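You operate a simulated robot arm through the tools that you are given. There is no shell and no other tool.

The job below is to be done with a simulated robot arm. You get a single attempt, and the scene is never put back.

JOB
Switch the extract on, then wipe up the spill with the grey pad.
Fine: it is in the yellow drawer; drop it into the grey tub when used and close the drawer. Where these are worked on the way, their far stop is far enough and under half their travel is too little: yellow drawer. What is to be rubbed or washed off counts as gone when no trace of it is left.

Only the result counts: the job must be done as asked and must still hold three seconds after the hand-in. Knocking over, shifting, dropping, spilling or breaking anything else fails it.

ROBOT AND FRAMES
A 6-joint arm with a two-finger gripper, fixed in place. Base frame: the origin is at the foot of the arm, x ahead of it, y to its left, z up. Lengths are in mm, angles in degrees, forces in N, time in s.
Its first joint turns from -166.0 to 166.0 degrees. Payload 2.45 kg.
Tool frame: the origin (TCP) lies between the finger pads and is the grasp point; the fingertips stand 20 mm ahead of it; z points along the fingers, y is the line along which they close. Largest opening 140 mm; the body of the gripper starts 168 mm behind the TCP.
Orientation is that of the tool frame in the base frame, as a unit quaternion [x, y, z, w]. With the fingers straight down and closing along the base's y, the tool's x points along the base's -x, its y along +y and its z along -z.

CONTROLS
- The arm moves only by the tool nudge_tool. Its argument "series" is a list of rows, each a list of 3 entries, a list of its own where there are three numbers: the shift along the tool's x, y, z in cm, then the turn, a rotation vector about the tool's x, y, z in degrees, then the gripper command, from -1 (shut) to 1 (fully open), values between in proportion. In form: [[[x, y, z], [rx, ry, rz], fingers], ...]. A call has 1 to 20 rows; each row shifts and turns the commanded pose from where the row before left it, along the tool's axes as they then stand. A row lasts 0.2 s, in which the tool goes at most 50 mm and 8.6 degrees; a call with a longer step from one row to the next is refused whole, and so is a gripper value outside its range. Where a pose cannot be reached the arm comes as near as it can. A force on the tool above 40 N (or 10 N above the force at the start of the call, whichever is more), or a blocked arm, ends the call early, and 0.2 s more pass. The fingers move at their own pace (about 45 mm/s each) and stop on an object; they squeeze with about 25 N. The grip force told is the motor's: it shows also when the fingers shut on nothing. Time passes only in rows, and 0.2 s behind the last, so rows that do not move let the fingers close. The reply holds the time, the measured pose of the TCP, the force on the tool along the base axes, the opening and the grip force, in the units named above and with some noise, with the torque about the TCP (base axes, N m) and any sound that the robot's microphone picked up, and new pictures: "pictures" is both (left out), scene, wrist or none.
- Cameras (640 x 400 px; columns grow to the right, rows downward): "scene" is fixed at [50.3, 651.4, 1541.9]; the picture's right is [-0.21, -0.98, 0.00], its down [-0.36, 0.07, -0.93] and it looks along [0.91, -0.19, -0.36] (base axes); focal length 287 px, centre (320, 200). "wrist" rides on the gripper at [78, 11, -209] in the tool frame; the picture's right is [-0.14, 0.99, 0.00], its down [-0.92, -0.13, -0.37] and it looks along [-0.37, -0.05, 0.93] (tool axes); focal length 280 px, centre (320, 200). There is no depth. A picture from a camera that has moved, and an enlarged one, comes with that camera's place and axes in the base frame and with its lens.
- enlarge(camera, box): a new picture of the part [left, top, right, bottom] of that camera's present view, enlarged. The clock stands still meanwhile.
- sign_off(): hands the job in; it is judged then, once.

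Places have to be worked out from the pictures, the camera data and where the tool is seen. Open the gripper and draw the arm clear of the work before you hand the job in, unless the task says otherwise.

The tools are called after "Request:" as a command line: name --argument value ..., lists and objects as JSON in quotes. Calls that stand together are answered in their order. nudge_tool: Moves the arm, as the interface text tells. Its arguments: {"type":"object","properties":{"series":{"type":"array"},"pictures":{"type":"string","enum":["both","scene","wrist","none"]}},"required":["series"]} The other tools are called the same way: enlarge (camera, box) takes an enlarged picture of a part of a camera's view; sign_off () hands the job in.

At the start:

```text
t: 0.0
eef_pos: [528.2, 200.6, 1475.2]
orientation: [0.0, 1.0, 0.0, 0.001]
ft_force: [-0.4, 0.0, -0.1]
wrist_torque: [0.0, 0.01, 0.0]
opening: 139.8
finger_force: 0.2
```

scene: 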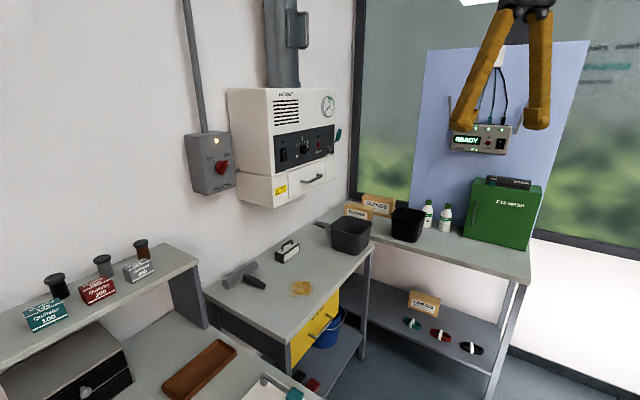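
wrist: 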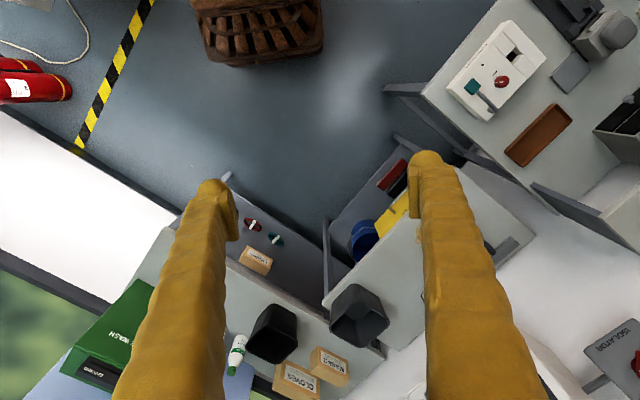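

I begin by looking closer at the extract unit, the isolator, the spill and drawer table.

Request:
enlarge --camera "scene" --box '[170, 70, 360, 210]'

Request:
enlarge --camera "scene" --box '[200, 190, 400, 390]'

Request:
enlarge --camera "wrist" --box '[300, 120, 560, 400]'

Request:
enlarge --camera "scene" --box '[430, 80, 560, 260]'

```text
2.86 times, centred on (265, 140) of scene
camera zoom: at [50.3, 651.4, 1541.9], right [-0.21, -0.98, 0.0], down [-0.36, 0.07, -0.93], along [0.91, -0.19, -0.36], focal length 820 px, centre (477, 371)
```

zoom: 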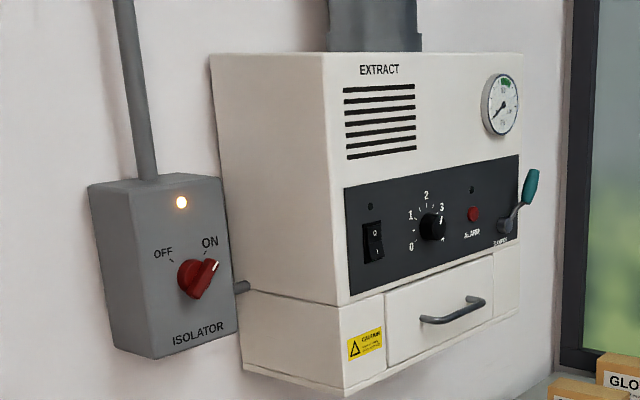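

```text
2.00 times, centred on (300, 290) of scene
camera zoom: at [50.3, 651.4, 1541.9], right [-0.21, -0.98, 0.0], down [-0.36, 0.07, -0.93], along [0.91, -0.19, -0.36], focal length 574 px, centre (360, 20)
```

zoom: 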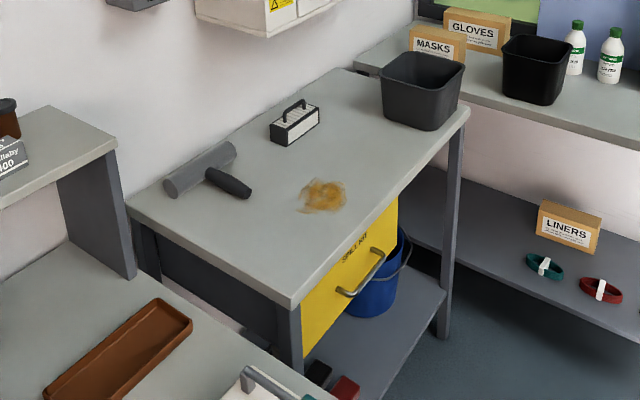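

```text
1.43 times, centred on (430, 260) of wrist
camera zoom: at [450.6, 213.0, 1684.3], right [0.14, 0.99, 0.0], down [0.92, -0.13, 0.37], along [0.37, -0.05, -0.93], focal length 401 px, centre (163, 114)
```

zoom: 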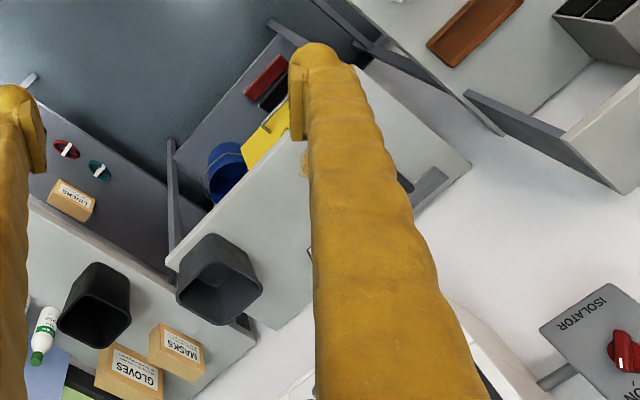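

```text
2.22 times, centred on (495, 170) of scene
camera zoom: at [50.3, 651.4, 1541.9], right [-0.21, -0.98, 0.0], down [-0.36, 0.07, -0.93], along [0.91, -0.19, -0.36], focal length 638 px, centre (-69, 267)
```

zoom: 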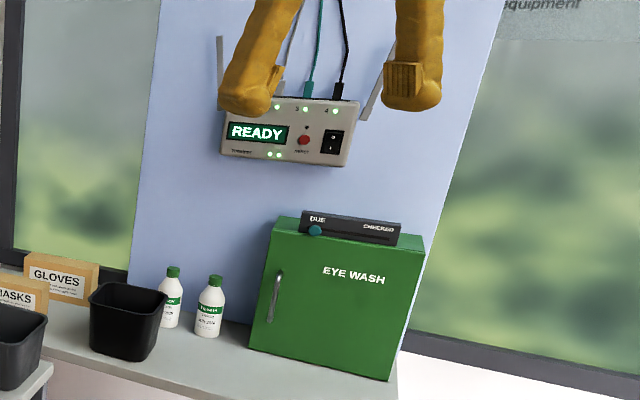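

Zooming further on the extract's panel, the drawer and the objects on the bench.

Request:
enlarge --camera "scene" --box '[268, 110, 348, 170]'

Request:
enlarge --camera "scene" --box '[185, 125, 245, 200]'

Request:
enlarge --camera "scene" --box '[260, 260, 380, 400]'

Request:
enlarge --camera "scene" --box '[210, 220, 330, 310]'

Request:
enlarge --camera "scene" --box '[320, 190, 430, 260]'

```text
6.67 times, centred on (308, 140) of scene
camera zoom: at [50.3, 651.4, 1541.9], right [-0.21, -0.98, 0.0], down [-0.36, 0.07, -0.93], along [0.91, -0.19, -0.36], focal length 1914 px, centre (400, 600)
```

zoom: 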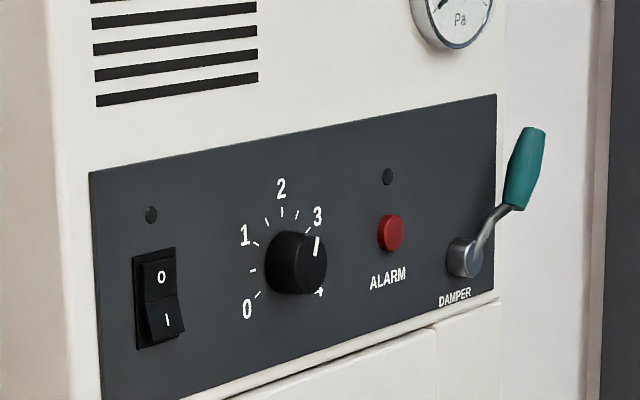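

```text
5.33 times, centred on (215, 162) of scene
camera zoom: at [50.3, 651.4, 1541.9], right [-0.21, -0.98, 0.0], down [-0.36, 0.07, -0.93], along [0.91, -0.19, -0.36], focal length 1531 px, centre (880, 400)
```

zoom: 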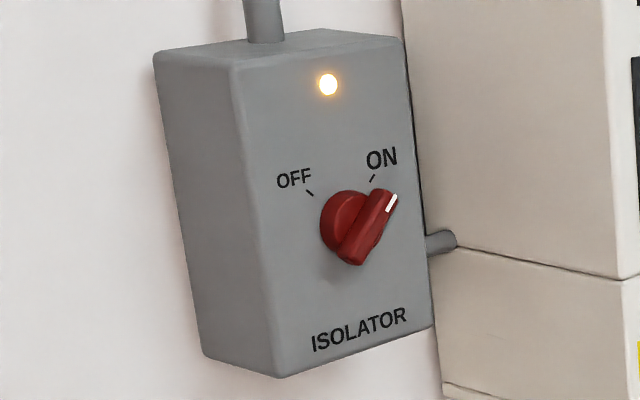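

```text
2.86 times, centred on (320, 330) of scene
camera zoom: at [50.3, 651.4, 1541.9], right [-0.21, -0.98, 0.0], down [-0.36, 0.07, -0.93], along [0.91, -0.19, -0.36], focal length 820 px, centre (320, -171)
```

zoom: 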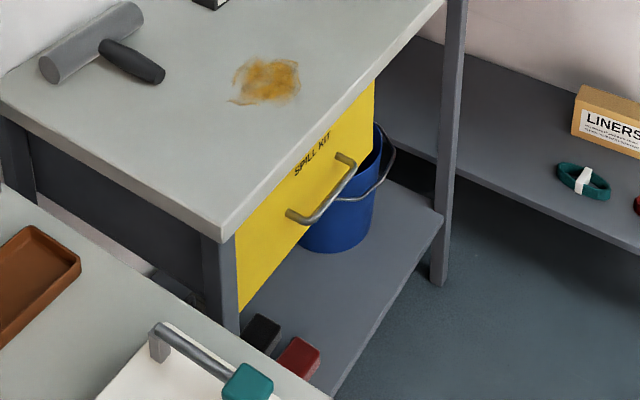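

```text
4.44 times, centred on (270, 265) of scene
camera zoom: at [50.3, 651.4, 1541.9], right [-0.21, -0.98, 0.0], down [-0.36, 0.07, -0.93], along [0.91, -0.19, -0.36], focal length 1276 px, centre (542, -89)
```

zoom: 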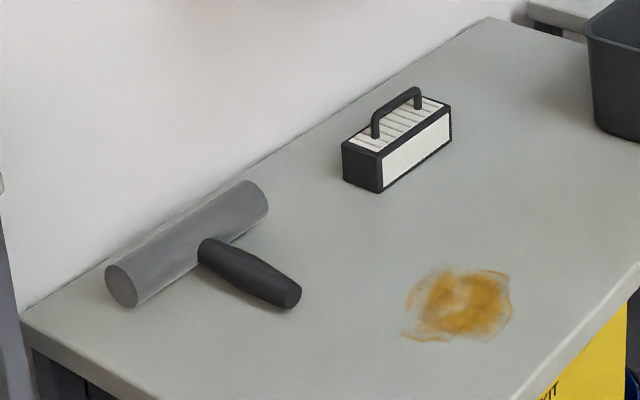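

```text
5.71 times, centred on (375, 225) of scene
camera zoom: at [50.3, 651.4, 1541.9], right [-0.21, -0.98, 0.0], down [-0.36, 0.07, -0.93], along [0.91, -0.19, -0.36], focal length 1640 px, centre (6, 57)
```

zoom: 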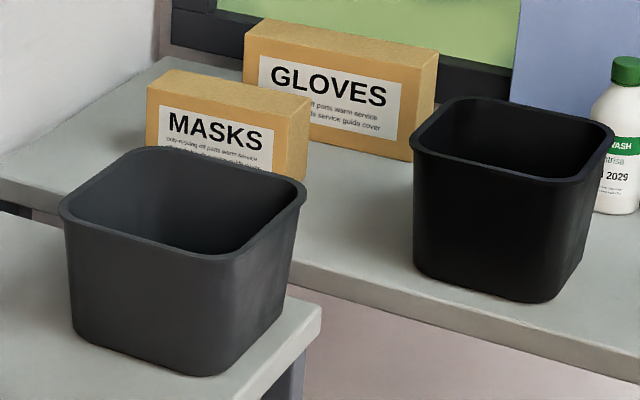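

The isolator is already on (amber lamp, knob at ON), and the extract's own rocker is at "0". By triangulation the table top is at z≈811 and the wall is turned about 45°. The extract front is about 1185 mm out along (0.7, 0.7), with the rocker near (1115, 562, 1312). I turn toward it and move closer for a better look.

Request:
nudge_tool --series '[[[0, 0, 0], [0, 0, -7.5], -1], [[0, 0, 0], [0, 0, -7.5], -1], [[0, 0, 0], [0, 0, -7.5], -1], [[0, 0, 0], [0, 0, -7.5], -1], [[0, 0, 0], [0, 0, -7.5], -1], [[0, 0, 0], [0, 0, -7.5], -1], [[-4.3, -2.2, 1], [0, 0, 0], -1], [[-4.3, -2.2, 1], [0, 0, 0], -1], [[-4.3, -2.2, 1], [0, 0, 0], -1], [[-4.3, -2.2, 1], [0, 0, 0], -1], [[-4.3, -2.2, 1], [0, 0, 0], -1], [[-4.3, -2.2, 1], [0, 0, 0], -1], [[-4.3, -2.2, 1], [0, 0, 0], -1]]'

```text
t: 2.8
eef_pos: [848.2, 306.8, 1408.4]
orientation: [-0.383, 0.924, 0.0, 0.002]
ft_force: [-1.4, -0.2, 1.2]
wrist_torque: [0.04, -0.16, -0.01]
opening: 0.0
finger_force: 24.8
camera wrist: at [785.5, 260.0, 1617.0], right [-0.6, 0.8, 0.0], down [0.74, 0.56, 0.37], along [0.3, 0.22, -0.93], focal length 280 px, centre (320, 200)
```

scene: 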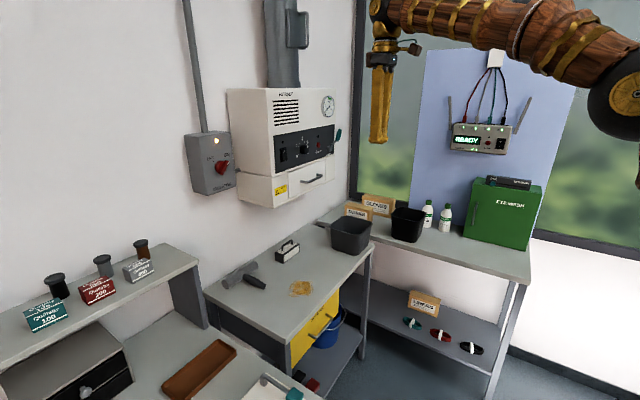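
wrist: 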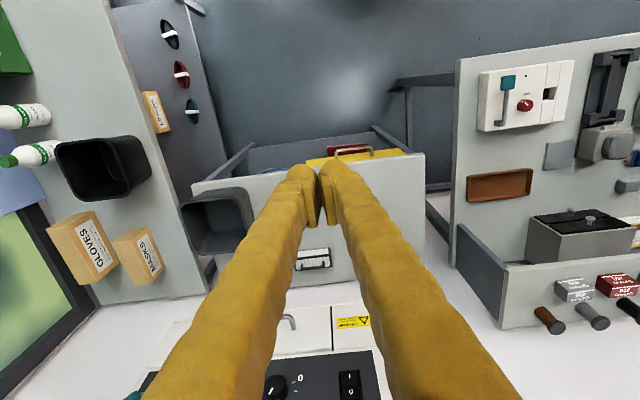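

The closer view puts the rocker at about (1102, 559, 1317), with the panel 1175 mm out along the 45° direction. I pitch the tool up to horizontal, facing the panel.

Request:
nudge_tool --series '[[[0, 0, 0], [0, -7.5, 0], -1], [[0, 0, 0], [0, -7.5, 0], -1], [[0, 0, 0], [0, -7.5, 0], -1], [[0, 0, 0], [0, -7.5, 0], -1], [[0, 0, 0], [0, -7.5, 0], -1], [[0, 0, 0], [0, -7.5, 0], -1], [[0, 0, 0], [0, -7.5, 0], -1], [[0, 0, 0], [0, -7.5, 0], -1], [[0, 0, 0], [0, -7.5, 0], -1], [[0, 0, 0], [0, -7.5, 0], -1], [[0, 0, 0], [0, -7.5, 0], -1], [[0, 0, 0], [0, -7.5, 0], -1]]'

```text
t: 5.4
eef_pos: [850.8, 304.3, 1407.0]
orientation: [-0.271, 0.652, 0.27, 0.655]
ft_force: [-0.2, -0.5, 0.1]
wrist_torque: [-0.01, -0.02, -0.01]
opening: 0.0
finger_force: 25.2
camera wrist: at [695.3, 165.3, 1327.8], right [-0.7, 0.7, 0.14], down [-0.17, -0.35, 0.92], along [0.69, 0.62, 0.37], focal length 280 px, centre (320, 200)
```

scene: 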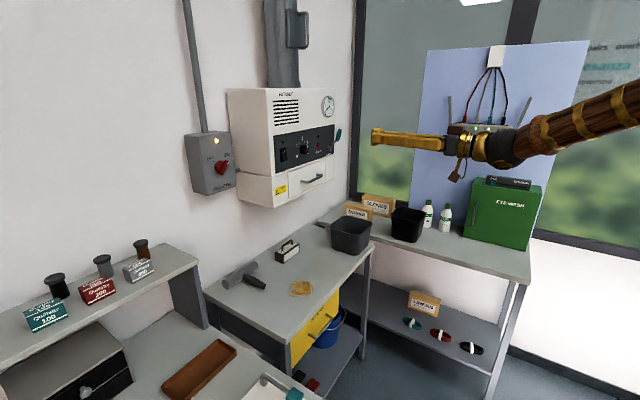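
wrist: 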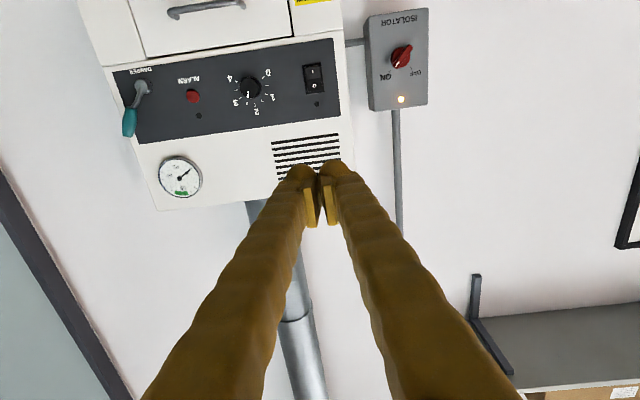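

The tool is level and the wrist view is upside-down. I zoom in on the rocker in that view for its exact place.

Request:
enlarge --camera "wrist" --box '[220, 40, 360, 130]'

```text
4.44 times, centred on (290, 85) of wrist
camera zoom: at [695.3, 165.3, 1327.8], right [-0.7, 0.7, 0.14], down [-0.17, -0.35, 0.92], along [0.69, 0.62, 0.37], focal length 1246 px, centre (453, 711)
```

zoom: 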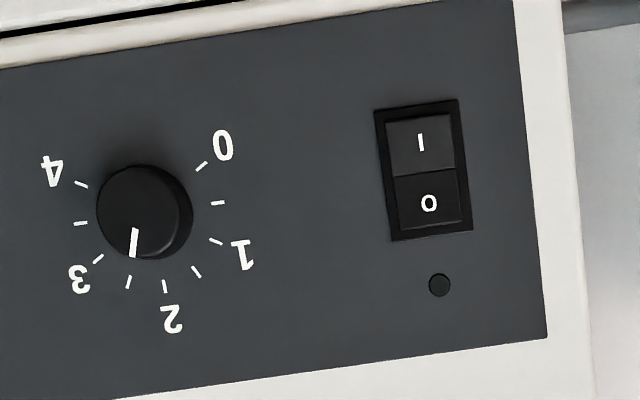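

The lower "I" half is at about e1=383, z≈1300, with the panel at e2≈1175 (e2 is the distance out along the 45° direction, e1 the distance along the wall to the right). I bring the closed fingertips level with it and stop roughly 35 mm short.

Request:
nudge_tool --series '[[[4, 0.1, 2], [0, 0, 0], -1], [[4, 0.1, 2], [0, 0, 0], -1], [[3.2, 0.1, 3], [0, 0, 0], -1], [[0, 0, 4.5], [0, 0, 0], -1], [[0, 0, 4.5], [0, 0, 0], -1], [[0, 0, 4.5], [0, 0, 0], -1], [[0, 0, 4.5], [0, 0, 0], -1], [[0, 0, 4], [0, 0, 0], -1], [[0, 0, 1], [0, 0, 0], -1], [[0, 0, 0], [0, 0, 0], -1]]'

Request:
enlarge --camera "scene" --box '[250, 90, 370, 190]'

```text
t: 7.6
eef_pos: [1061.1, 520.6, 1292.9]
orientation: [-0.271, 0.653, 0.27, 0.654]
ft_force: [0.6, -0.4, -0.5]
wrist_torque: [0.0, 0.02, -0.01]
opening: 0.0
finger_force: 25.6
camera wrist: at [906.7, 381.0, 1215.3], right [-0.7, 0.7, 0.14], down [-0.17, -0.35, 0.92], along [0.69, 0.62, 0.37], focal length 280 px, centre (320, 200)
```

scene: 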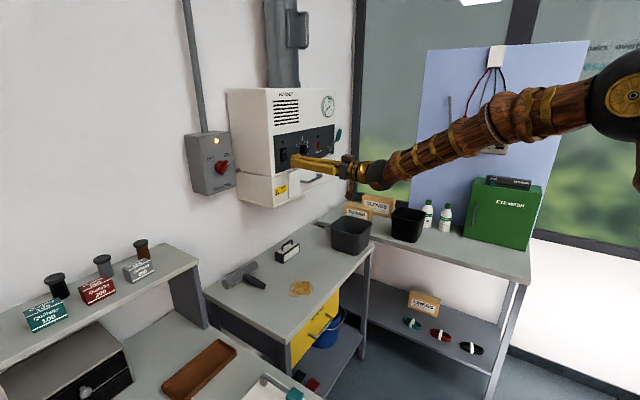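
wrist: 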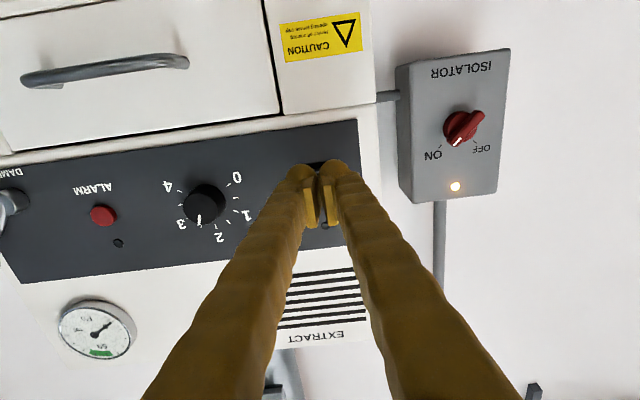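

```text
4.00 times, centred on (310, 140) of scene
camera zoom: at [50.3, 651.4, 1541.9], right [-0.21, -0.98, 0.0], down [-0.36, 0.07, -0.93], along [0.91, -0.19, -0.36], focal length 1148 px, centre (360, 440)
```

zoom: 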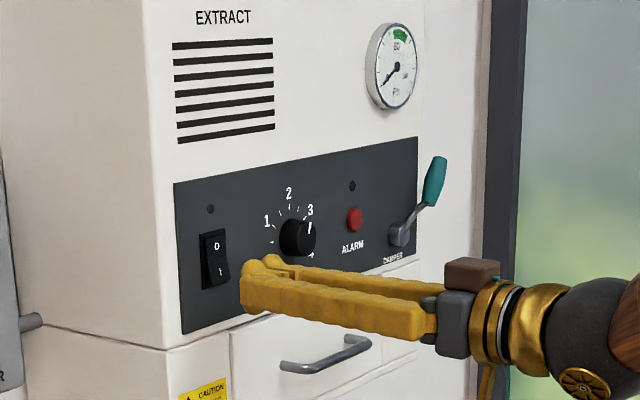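

The tip is about 35 mm short of the panel and lined up, so I advance in small steps and watch the force.

Request:
nudge_tool --series '[[[0, 0, 1], [0, 0, 0], -1], [[0, 0, 0.7], [0, 0, 0], -1], [[0, 0, 0.4], [0, 0, 0], -1], [[0, 0, 0.3], [0, 0, 0], -1], [[0, 0, 0.3], [0, 0, 0], -1], [[0, 0, 0.3], [0, 0, 0], -1], [[0, 0, 0.3], [0, 0, 0], -1]]'

Request:
enlarge --camera "scene" --box '[250, 90, 370, 190]'

```text
t: 9.2
eef_pos: [1083.8, 544.0, 1293.9]
orientation: [-0.272, 0.652, 0.271, 0.654]
ft_force: [-0.2, 0.1, -0.7]
wrist_torque: [0.03, -0.01, 0.01]
opening: 0.0
finger_force: 24.9
camera wrist: at [929.0, 404.3, 1215.9], right [-0.7, 0.7, 0.14], down [-0.17, -0.35, 0.92], along [0.69, 0.62, 0.37], focal length 280 px, centre (320, 200)
```

scene: 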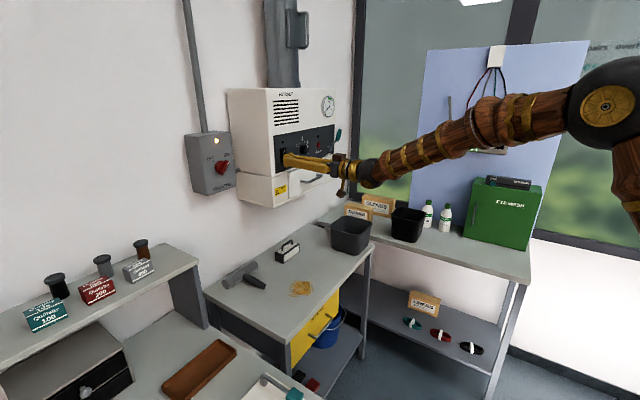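
wrist: 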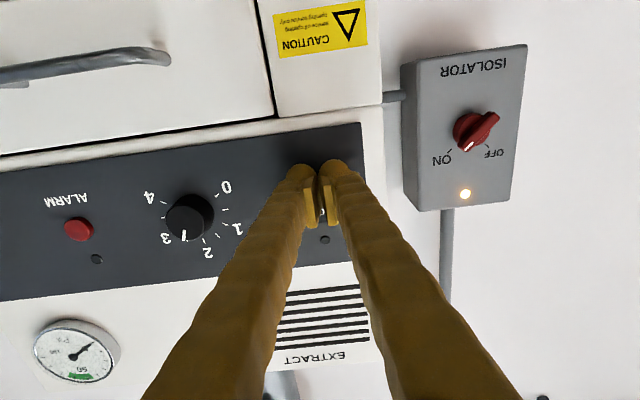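

```text
4.00 times, centred on (310, 140) of scene
camera zoom: at [50.3, 651.4, 1541.9], right [-0.21, -0.98, 0.0], down [-0.36, 0.07, -0.93], along [0.91, -0.19, -0.36], focal length 1148 px, centre (360, 440)
```

zoom: 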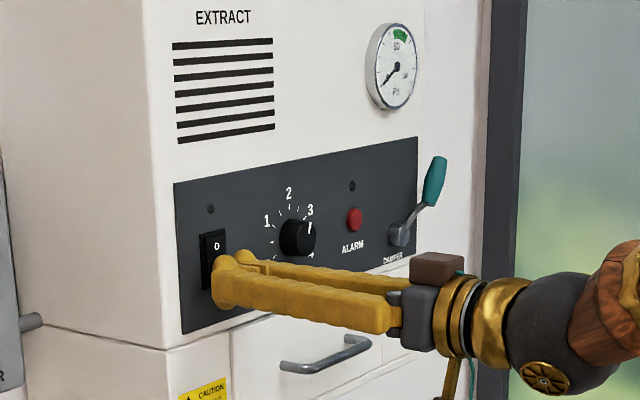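

There is no contact yet and the tip is within a few mm, so I continue with 3 mm steps.

Request:
nudge_tool --series '[[[0, 0, 0.3], [0, 0, 0], -1], [[0, 0, 0.3], [0, 0, 0], -1], [[0, 0, 0.3], [0, 0, 0], -1], [[0, 0, 0.2], [0, 0, 0], -1], [[0, 0, 0.2], [0, 0, 0], -1]]'

Request:
enlarge --camera "scene" --box '[250, 90, 370, 190]'

```text
t: 10.2
eef_pos: [1091.3, 550.0, 1293.6]
orientation: [-0.27, 0.653, 0.27, 0.654]
ft_force: [-15.9, -10.1, 1.6]
wrist_torque: [0.12, -0.27, 0.08]
opening: 6.0
finger_force: 29.4
stopped in row 5: the force on the tool passed its limit at 52 N (the readings are from after the stop); the commanded pose is now the measured one
camera wrist: at [936.1, 410.8, 1215.8], right [-0.7, 0.7, 0.14], down [-0.17, -0.35, 0.92], along [0.69, 0.62, 0.37], focal length 280 px, centre (320, 200)
```

scene: 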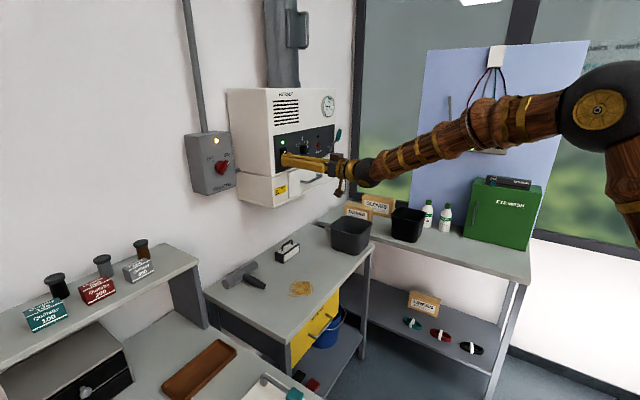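
wrist: 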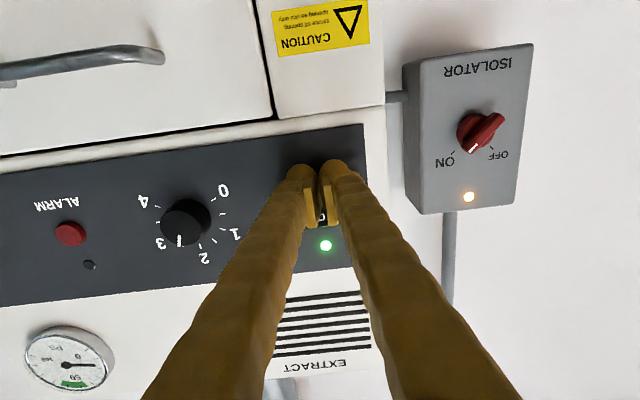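

```text
4.00 times, centred on (310, 140) of scene
camera zoom: at [50.3, 651.4, 1541.9], right [-0.21, -0.98, 0.0], down [-0.36, 0.07, -0.93], along [0.91, -0.19, -0.36], focal length 1148 px, centre (360, 440)
```

zoom: 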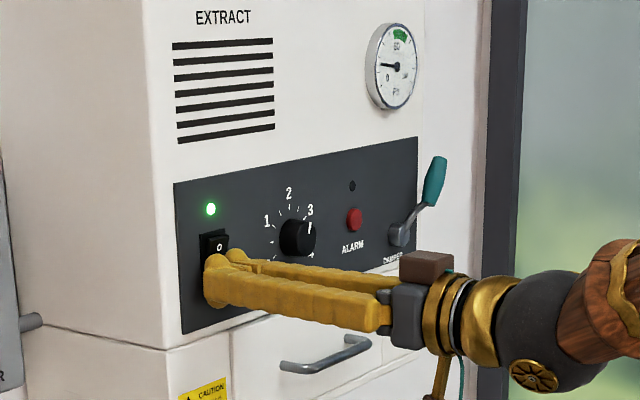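

The green lamp came on and the gauge is rising. I back straight off and watch whether it stays on.

Request:
nudge_tool --series '[[[0, 0, -1], [0, 0, 0], -1], [[0, 0, -4], [0, 0, 0], -1], [[0, 0, -4.5], [0, 0, 0], -1], [[0, 0, -4.5], [0, 0, 0], -1], [[0, 0, -4.5], [0, 0, 0], -1], [[0, 0, -4.5], [0, 0, 0], -1], [[0, 0, 0], [0, 0, 0], -1]]'

Request:
enlarge --camera "scene" --box '[250, 90, 370, 190]'

```text
t: 11.8
eef_pos: [926.2, 388.0, 1294.0]
orientation: [-0.271, 0.653, 0.27, 0.653]
ft_force: [0.3, 0.0, -0.1]
wrist_torque: [-0.01, 0.0, 0.05]
opening: 0.1
finger_force: 29.1
camera wrist: at [771.2, 248.1, 1216.6], right [-0.7, 0.7, 0.14], down [-0.17, -0.35, 0.92], along [0.69, 0.62, 0.36], focal length 280 px, centre (320, 200)
```

scene: 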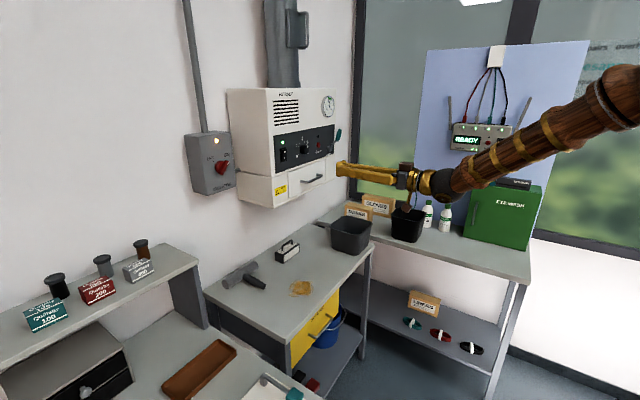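
wrist: 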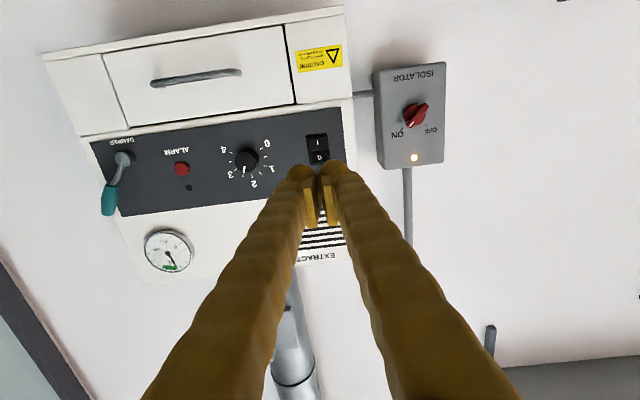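

```text
4.00 times, centred on (310, 140) of scene
camera zoom: at [50.3, 651.4, 1541.9], right [-0.21, -0.98, 0.0], down [-0.36, 0.07, -0.93], along [0.91, -0.19, -0.36], focal length 1148 px, centre (360, 440)
```

zoom: 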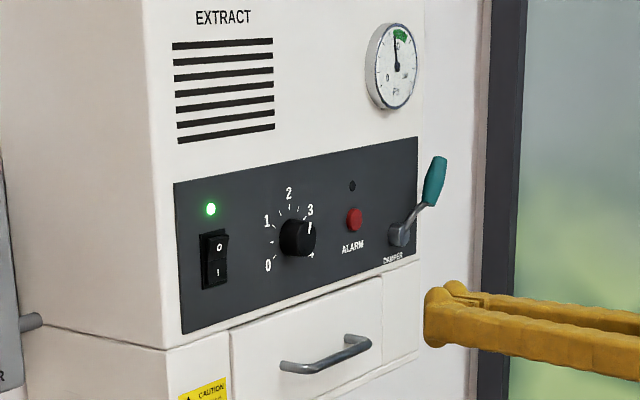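

The extract is running: green lamp lit, gauge at the green band. I pitch the tool back to vertical and move to look down at the drawer front.

Request:
nudge_tool --series '[[[0, 0, 0], [0, 7.5, 0], -1], [[0, 0, 0], [0, 7.5, 0], -1], [[0, 0, 0], [0, 7.5, 0], -1], [[0, 0, 0], [0, 7.5, 0], -1], [[0, 0, 0], [0, 7.5, 0], -1], [[0, 0, 0], [0, 7.5, 0], -1], [[0, 0, 0], [0, 7.5, 0], -1], [[0, 0, 0], [0, 7.5, 0], -1], [[0, 0, 0], [0, 7.5, 0], -1], [[0, 0, 0], [0, 7.5, 0], -1], [[0, 0, 0], [0, 7.5, 0], -1], [[0, 0, 0], [0, 7.5, 0], 0], [[3.5, 1.8, 2.5], [0, 0, 0], 0], [[3.5, 1.8, 2.5], [0, 0, 0], 0], [[3.5, 1.8, 2.5], [0, 0, 0], 0], [[3.5, 1.8, 2.5], [0, 0, 0], 0], [[3.5, 1.8, 2.5], [0, 0, 0], 0], [[3.5, 1.8, 2.5], [0, 0, 0], 0], [[0, 0, 0], [0, 0, 0], 0]]'

```text
t: 15.8
eef_pos: [703.5, 315.9, 1144.6]
orientation: [-0.384, 0.923, -0.001, 0.0]
ft_force: [-0.3, 0.2, -1.0]
wrist_torque: [0.01, 0.01, -0.02]
opening: 70.1
finger_force: 0.0
camera wrist: at [639.8, 268.8, 1353.4], right [-0.6, 0.8, 0.0], down [0.74, 0.56, 0.37], along [0.29, 0.22, -0.93], focal length 280 px, centre (320, 200)
```

scene: 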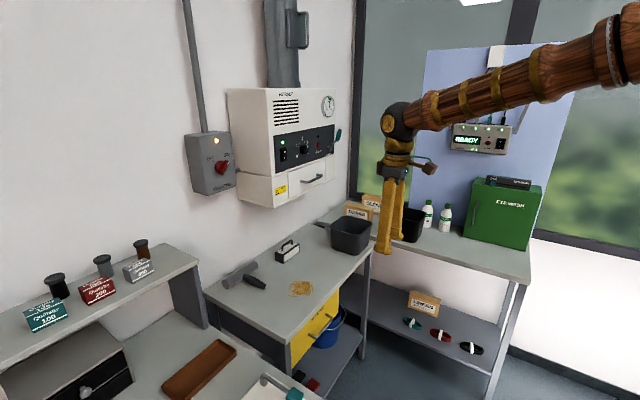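
wrist: 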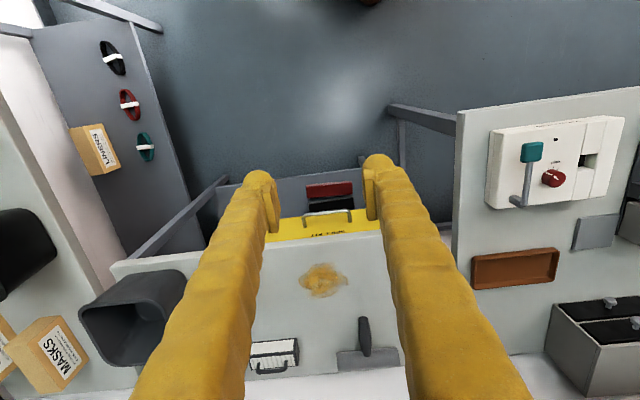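

From here I see the drawer front, its handle and the spill. I zoom in on them.

Request:
enlarge --camera "wrist" --box '[250, 165, 400, 265]'

Request:
enlarge --camera "wrist" --box '[220, 240, 420, 390]'

```text
4.00 times, centred on (325, 215) of wrist
camera zoom: at [639.8, 268.8, 1353.4], right [-0.6, 0.8, 0.0], down [0.74, 0.56, 0.37], along [0.29, 0.22, -0.93], focal length 1122 px, centre (300, 140)
```

zoom: 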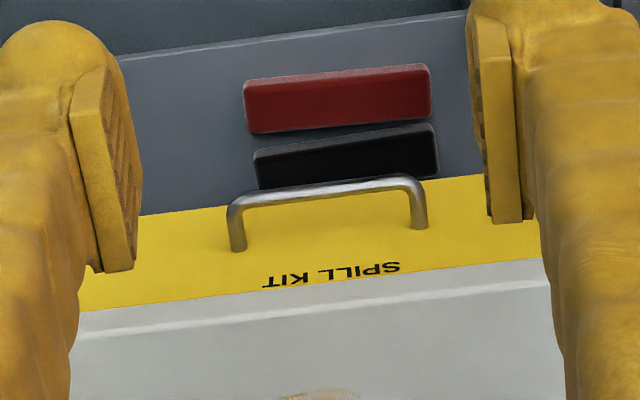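

```text
2.67 times, centred on (320, 315) of wrist
camera zoom: at [639.8, 268.8, 1353.4], right [-0.6, 0.8, 0.0], down [0.74, 0.56, 0.37], along [0.29, 0.22, -0.93], focal length 748 px, centre (320, -107)
```

zoom: 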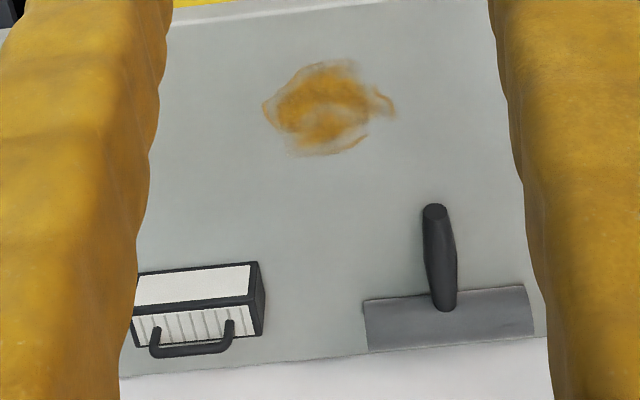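

The handle bar runs along e1 at roughly e1≈279, e2≈936, z≈724. I turn the gripper so the fingers close near-vertically with the tool 30° below level, then look before closing in.

Request:
nudge_tool --series '[[[0, 0, 0], [0, 0, 7.5], -0.2], [[0, 0, 0], [0, 0, 7.5], -0.2], [[0, 0, 0], [0, 0, 7.5], -0.2], [[0, 0, 0], [0, 0, 7.5], -0.2], [[0, 0, 0], [0, 0, 7.5], -0.2], [[0, 0, 0], [0, 0, 7.5], -0.2], [[0, 0, 0], [0, 0, 7.5], -0.2], [[0, 0, 0], [0, 0, 7.5], -0.2], [[0, 0, 0], [0, 0, 7.5], -0.2], [[0, 0, 0], [0, 0, 7.5], -0.2], [[0, 0, 0], [0, 0, 7.5], -0.2], [[0, 0, 0], [0, 0, 7.5], -0.2]]' --pictures "none"

Request:
nudge_tool --series '[[[0, 0, 0], [-7.5, 0, 0], -0.2], [[0, 0, 0], [-7.5, 0, 0], -0.2], [[0, 0, 0], [-7.5, 0, 0], -0.2], [[0, 0, 0], [-7.5, 0, 0], -0.2], [[0, 0, 0], [-7.5, 0, 0], -0.2], [[0, 0, 0], [-7.5, 0, 0], -0.2], [[0, 0, 0], [-7.5, 0, 0], -0.2], [[0, 0, 0], [-7.5, 0, 0], -0.2]]'

```text
t: 18.4
eef_pos: [705.0, 314.6, 1142.8]
orientation: [0.382, 0.924, 0.0, 0.0]
ft_force: [0.4, 0.3, 1.0]
wrist_torque: [-0.03, 0.02, -0.01]
opening: 56.3
finger_force: 0.0
```

```text
t: 20.2
eef_pos: [703.7, 316.0, 1144.0]
orientation: [0.329, 0.802, 0.46, 0.192]
ft_force: [0.4, -0.4, 0.4]
wrist_torque: [-0.08, 0.08, 0.01]
opening: 56.0
finger_force: 0.1
camera wrist: at [524.3, 247.2, 1256.7], right [0.45, 0.26, 0.86], down [0.38, -0.92, 0.08], along [0.81, 0.29, -0.51], focal length 280 px, centre (320, 200)
```

scene: 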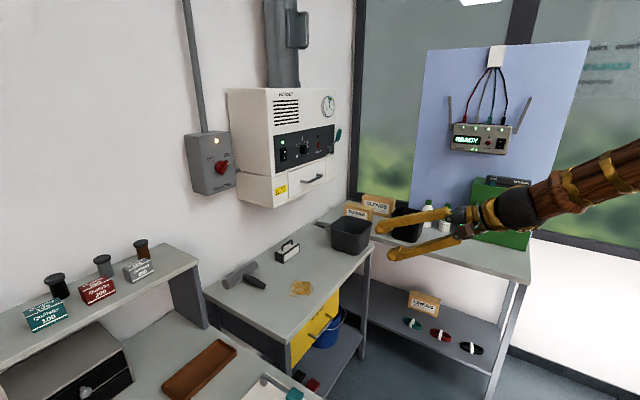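
wrist: 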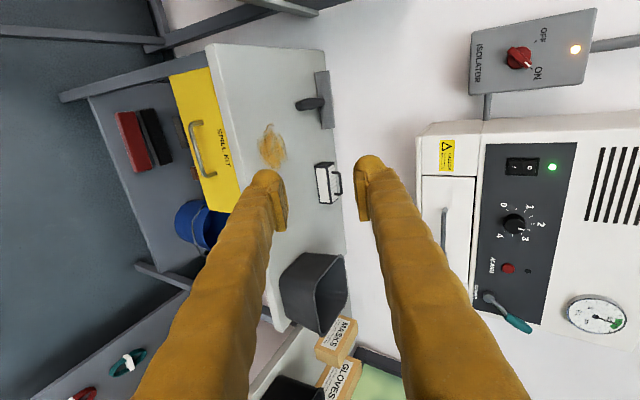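

Now there is a clear view of the drawer front. I zoom in on the handle to refine its position.

Request:
enlarge --camera "wrist" --box '[150, 60, 270, 220]'

```text
2.50 times, centred on (210, 140) of wrist
camera zoom: at [524.3, 247.2, 1256.7], right [0.45, 0.26, 0.86], down [0.38, -0.92, 0.08], along [0.81, 0.29, -0.51], focal length 701 px, centre (595, 350)
```

zoom: 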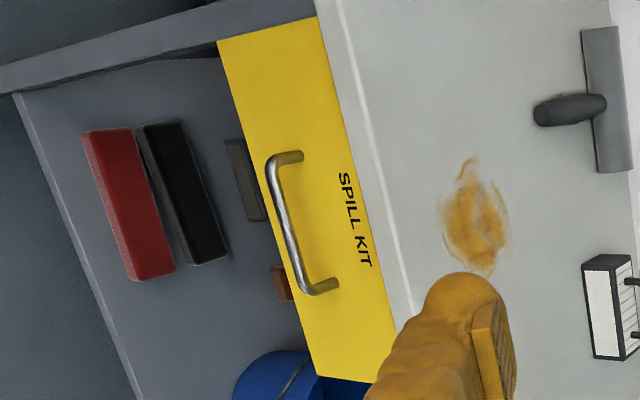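

Combining the views, the bar centre is at about e1≈289, e2≈940, z≈702, and it stands some 30 mm off the drawer front. I move to 100 mm short of it and re-check.

Request:
nudge_tool --series '[[[-0.167, -3.04, 3.45], [0, 0, 0], -0.2], [[-0.167, -3.04, 3.45], [0, 0, 0], -0.2], [[-0.167, -3.04, 3.45], [0, 0, 0], -0.2], [[-0.167, -3.04, 3.45], [0, 0, 0], -0.2], [[-0.167, -3.04, 3.45], [0, 0, 0], -0.2], [[-0.167, -3.04, 3.45], [0, 0, 0], -0.2], [[-0.167, -3.04, 3.45], [0, 0, 0], -0.2], [[-0.167, -3.04, 3.45], [0, 0, 0], -0.2], [[-0.167, -3.04, 3.45], [0, 0, 0], -0.2], [[0, 0, 0], [0, 0, 0], -0.2]]'

Request:
enlarge --camera "scene" --box '[240, 230, 400, 350]'

Request:
enlarge --camera "wrist" --box '[160, 40, 400, 240]'

```text
t: 22.4
eef_pos: [808.7, 398.4, 753.4]
orientation: [0.331, 0.801, 0.461, 0.191]
ft_force: [-0.1, 0.0, -0.5]
wrist_torque: [-0.02, 0.04, 0.0]
opening: 56.1
finger_force: 0.1
camera wrist: at [629.0, 329.8, 865.1], right [0.45, 0.25, 0.86], down [0.38, -0.92, 0.08], along [0.81, 0.29, -0.51], focal length 280 px, centre (320, 200)
```

scene: 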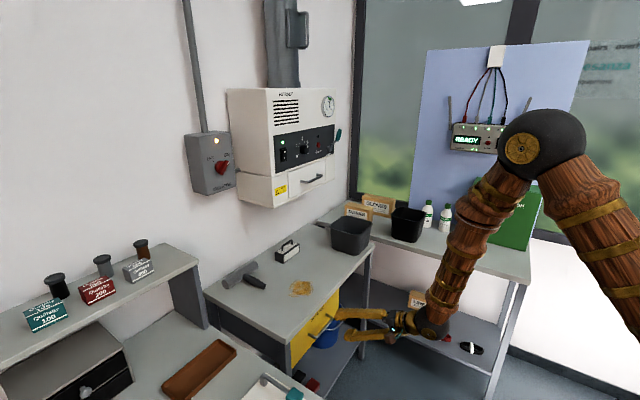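
wrist: 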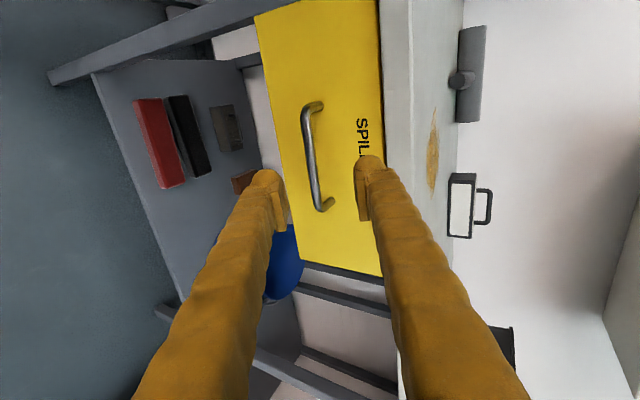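

```text
3.33 times, centred on (320, 290) of scene
camera zoom: at [50.3, 651.4, 1541.9], right [-0.21, -0.98, 0.0], down [-0.36, 0.07, -0.93], along [0.91, -0.19, -0.36], focal length 957 px, centre (320, -100)
```

zoom: 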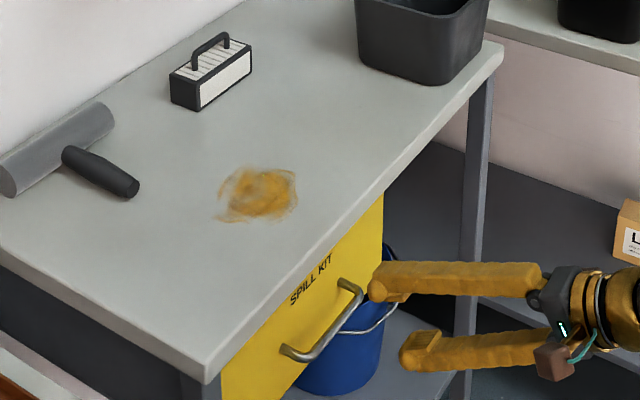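

```text
2.00 times, centred on (280, 140) of wrist
camera zoom: at [629.0, 329.8, 865.1], right [0.45, 0.25, 0.86], down [0.38, -0.92, 0.08], along [0.81, 0.29, -0.51], focal length 561 px, centre (400, 320)
```

zoom: 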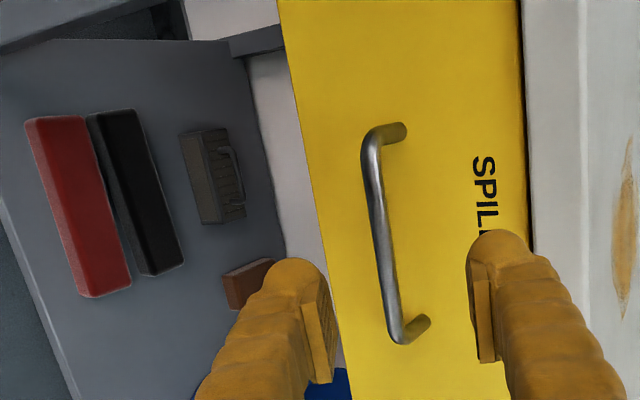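

The refined bar is at e1≈290, e2≈945, z≈686. I narrow the opening to about 40 mm, drop 13 mm along the closing line and go in 103 mm.

Request:
nudge_tool --series '[[[0, -1.27, 0], [0, 0, 0], -0.44], [[0, 0, 3], [0, 0, 0], -0.44], [[0, 0, 3], [0, 0, 0], -0.44], [[0, 0, 2], [0, 0, 0], -0.44], [[0, 0, 1.3], [0, 0, 0], -0.44], [[0, 0, 1], [0, 0, 0], -0.44], [[0, 0, 0], [0, 0, 0], -0.44]]'

Request:
enlarge --camera "scene" --box '[280, 280, 380, 350]'

Request:
enlarge --camera "wrist" --box '[200, 80, 440, 280]'

```text
t: 24.1
eef_pos: [870.1, 458.1, 689.3]
orientation: [0.33, 0.801, 0.462, 0.192]
ft_force: [-1.2, -0.7, 0.3]
wrist_torque: [-0.01, 0.0, -0.02]
opening: 39.1
finger_force: 0.1
camera wrist: at [689.3, 389.6, 802.9], right [0.45, 0.25, 0.86], down [0.38, -0.92, 0.08], along [0.81, 0.29, -0.51], focal length 280 px, centre (320, 200)
```

scene: 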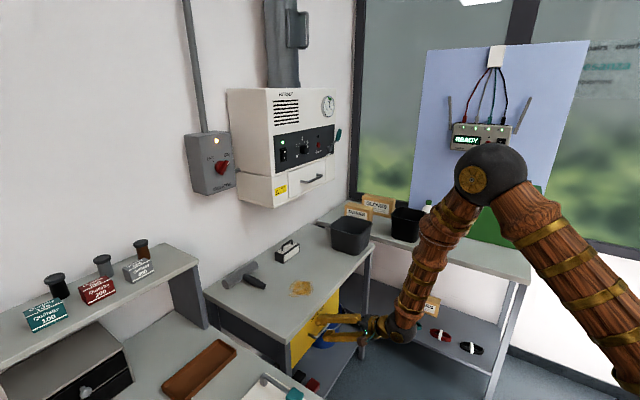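
wrist: 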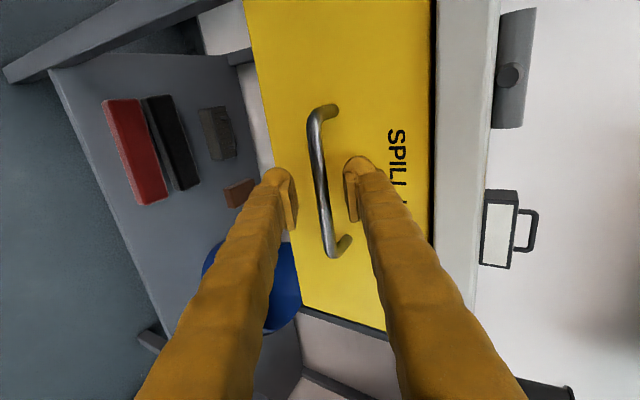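

```text
5.71 times, centred on (330, 315) of scene
camera zoom: at [50.3, 651.4, 1541.9], right [-0.21, -0.98, 0.0], down [-0.36, 0.07, -0.93], along [0.91, -0.19, -0.36], focal length 1640 px, centre (263, -457)
```

zoom: 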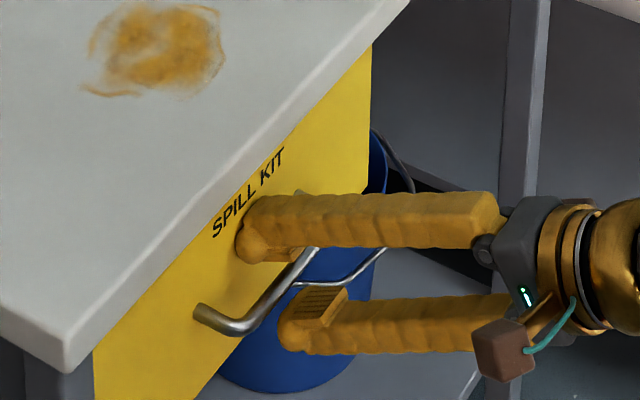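

```text
2.00 times, centred on (320, 180) of wrist
camera zoom: at [689.3, 389.6, 802.9], right [0.45, 0.25, 0.86], down [0.38, -0.92, 0.08], along [0.81, 0.29, -0.51], focal length 561 px, centre (320, 240)
```

zoom: 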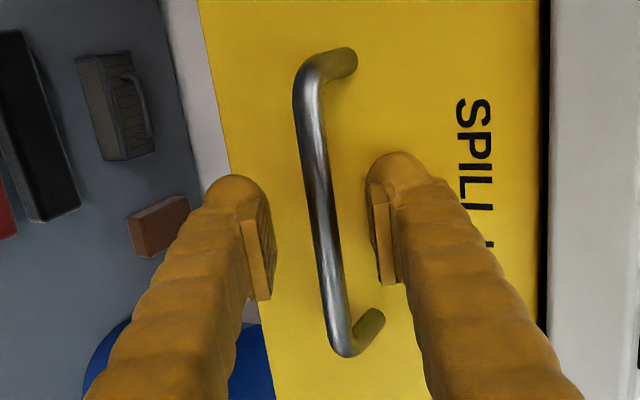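

The bar sits centred between the fingers, close to the TCP. I close the grip on it.

Request:
nudge_tool --series '[[[0, 0, 0.2], [0, 0, 0], -1], [[0, 0, 0], [0, 0, 0], -1], [[0, 0, 0], [0, 0, 0], -1], [[0, 0, 0], [0, 0, 0], -1]]'

```text
t: 25.1
eef_pos: [869.7, 459.1, 691.2]
orientation: [0.33, 0.8, 0.463, 0.193]
ft_force: [-1.7, 6.1, 33.5]
wrist_torque: [-0.11, -0.13, 0.14]
opening: 6.0
finger_force: 34.2
camera wrist: at [690.5, 390.5, 803.4], right [0.44, 0.25, 0.86], down [0.38, -0.92, 0.07], along [0.81, 0.29, -0.51], focal length 280 px, centre (320, 200)
```

scene: 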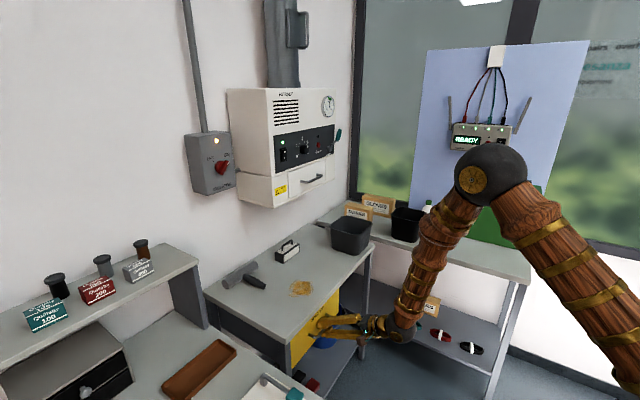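
wrist: 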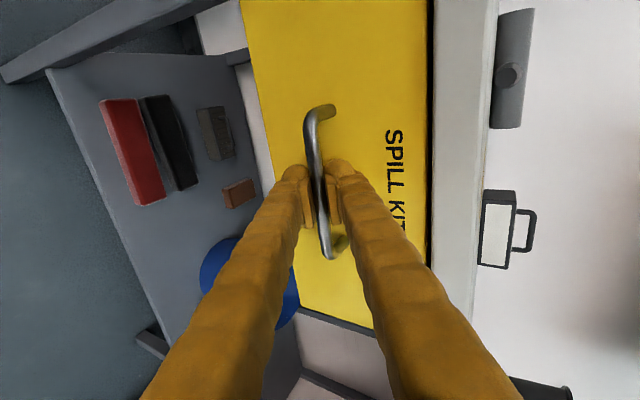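

The handle is gripped, with some upward side load. I relieve that by 3 mm, then start pulling straight out along −e2.

Request:
nudge_tool --series '[[[0, 0.3, 0], [0, 0, 0], -1], [[0, -0.5, -0.866], [0, 0, 0], -1], [[0, -0.5, -0.866], [0, 0, 0], -1], [[0, -0.5, -0.866], [0, 0, 0], -1], [[0, -1, -1.73], [0, 0, 0], -1], [[0, -1, -1.73], [0, 0, 0], -1]]'

```text
t: 26.4
eef_pos: [819.1, 409.1, 690.6]
orientation: [0.332, 0.801, 0.461, 0.192]
ft_force: [7.2, -6.0, -11.4]
wrist_torque: [-0.21, -0.24, 0.18]
opening: 6.0
finger_force: 34.7
camera wrist: at [640.1, 340.2, 804.7], right [0.45, 0.26, 0.86], down [0.38, -0.92, 0.08], along [0.81, 0.29, -0.51], focal length 280 px, centre (320, 200)
```

scene: 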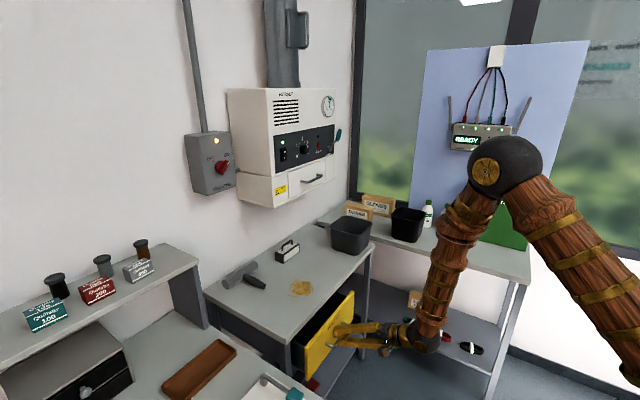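
wrist: 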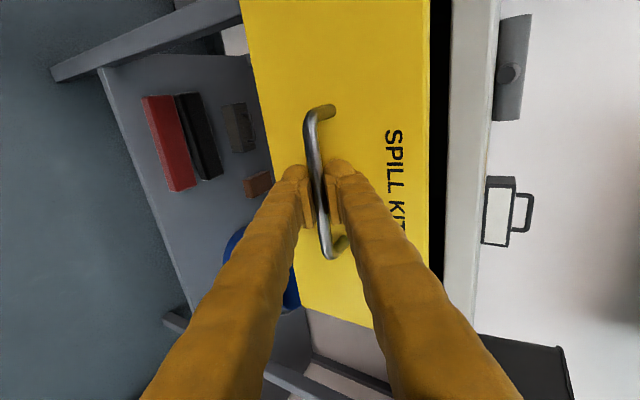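

The drawer is following, about 70 mm out so far. I keep pulling.

Request:
nudge_tool --series '[[[0, -1, -1.73], [0, 0, 0], -1], [[0, -1, -1.73], [0, 0, 0], -1], [[0, -1, -1.73], [0, 0, 0], -1], [[0, -1, -1.73], [0, 0, 0], -1], [[0, -1, -1.73], [0, 0, 0], -1], [[0, -1, -1.73], [0, 0, 0], -1], [[0, -0.5, -0.866], [0, 0, 0], -1], [[0, -0.5, -0.866], [0, 0, 0], -1], [[0, -0.5, -0.866], [0, 0, 0], -1], [[0, -0.5, -0.866], [0, 0, 0], -1]]'

```text
t: 28.6
eef_pos: [707.5, 294.9, 690.5]
orientation: [0.33, 0.801, 0.462, 0.192]
ft_force: [-12.0, 13.5, 1.5]
wrist_torque: [-0.19, -0.26, -0.06]
opening: 6.1
finger_force: 34.1
camera wrist: at [527.8, 227.6, 804.1], right [0.45, 0.26, 0.86], down [0.38, -0.92, 0.08], along [0.81, 0.29, -0.51], focal length 280 px, centre (320, 200)
```

scene: 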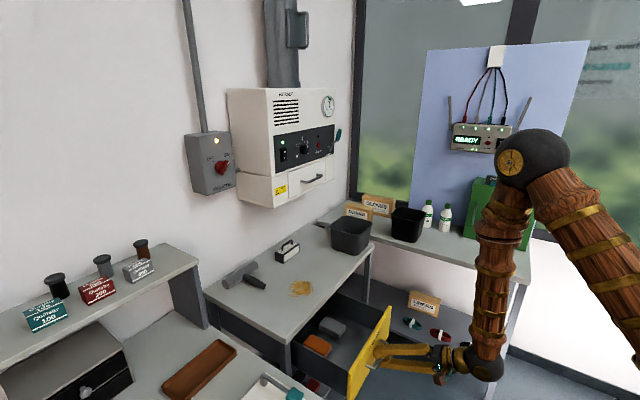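
wrist: 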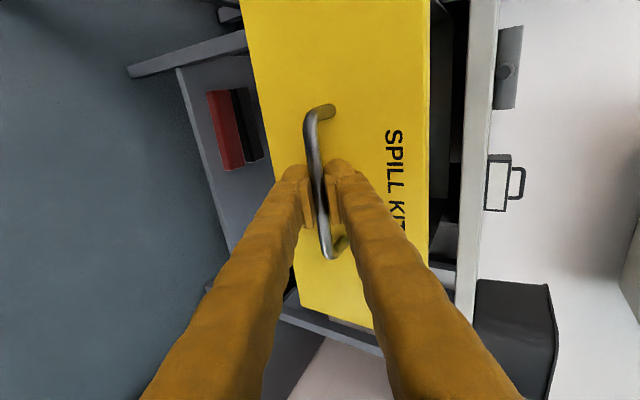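

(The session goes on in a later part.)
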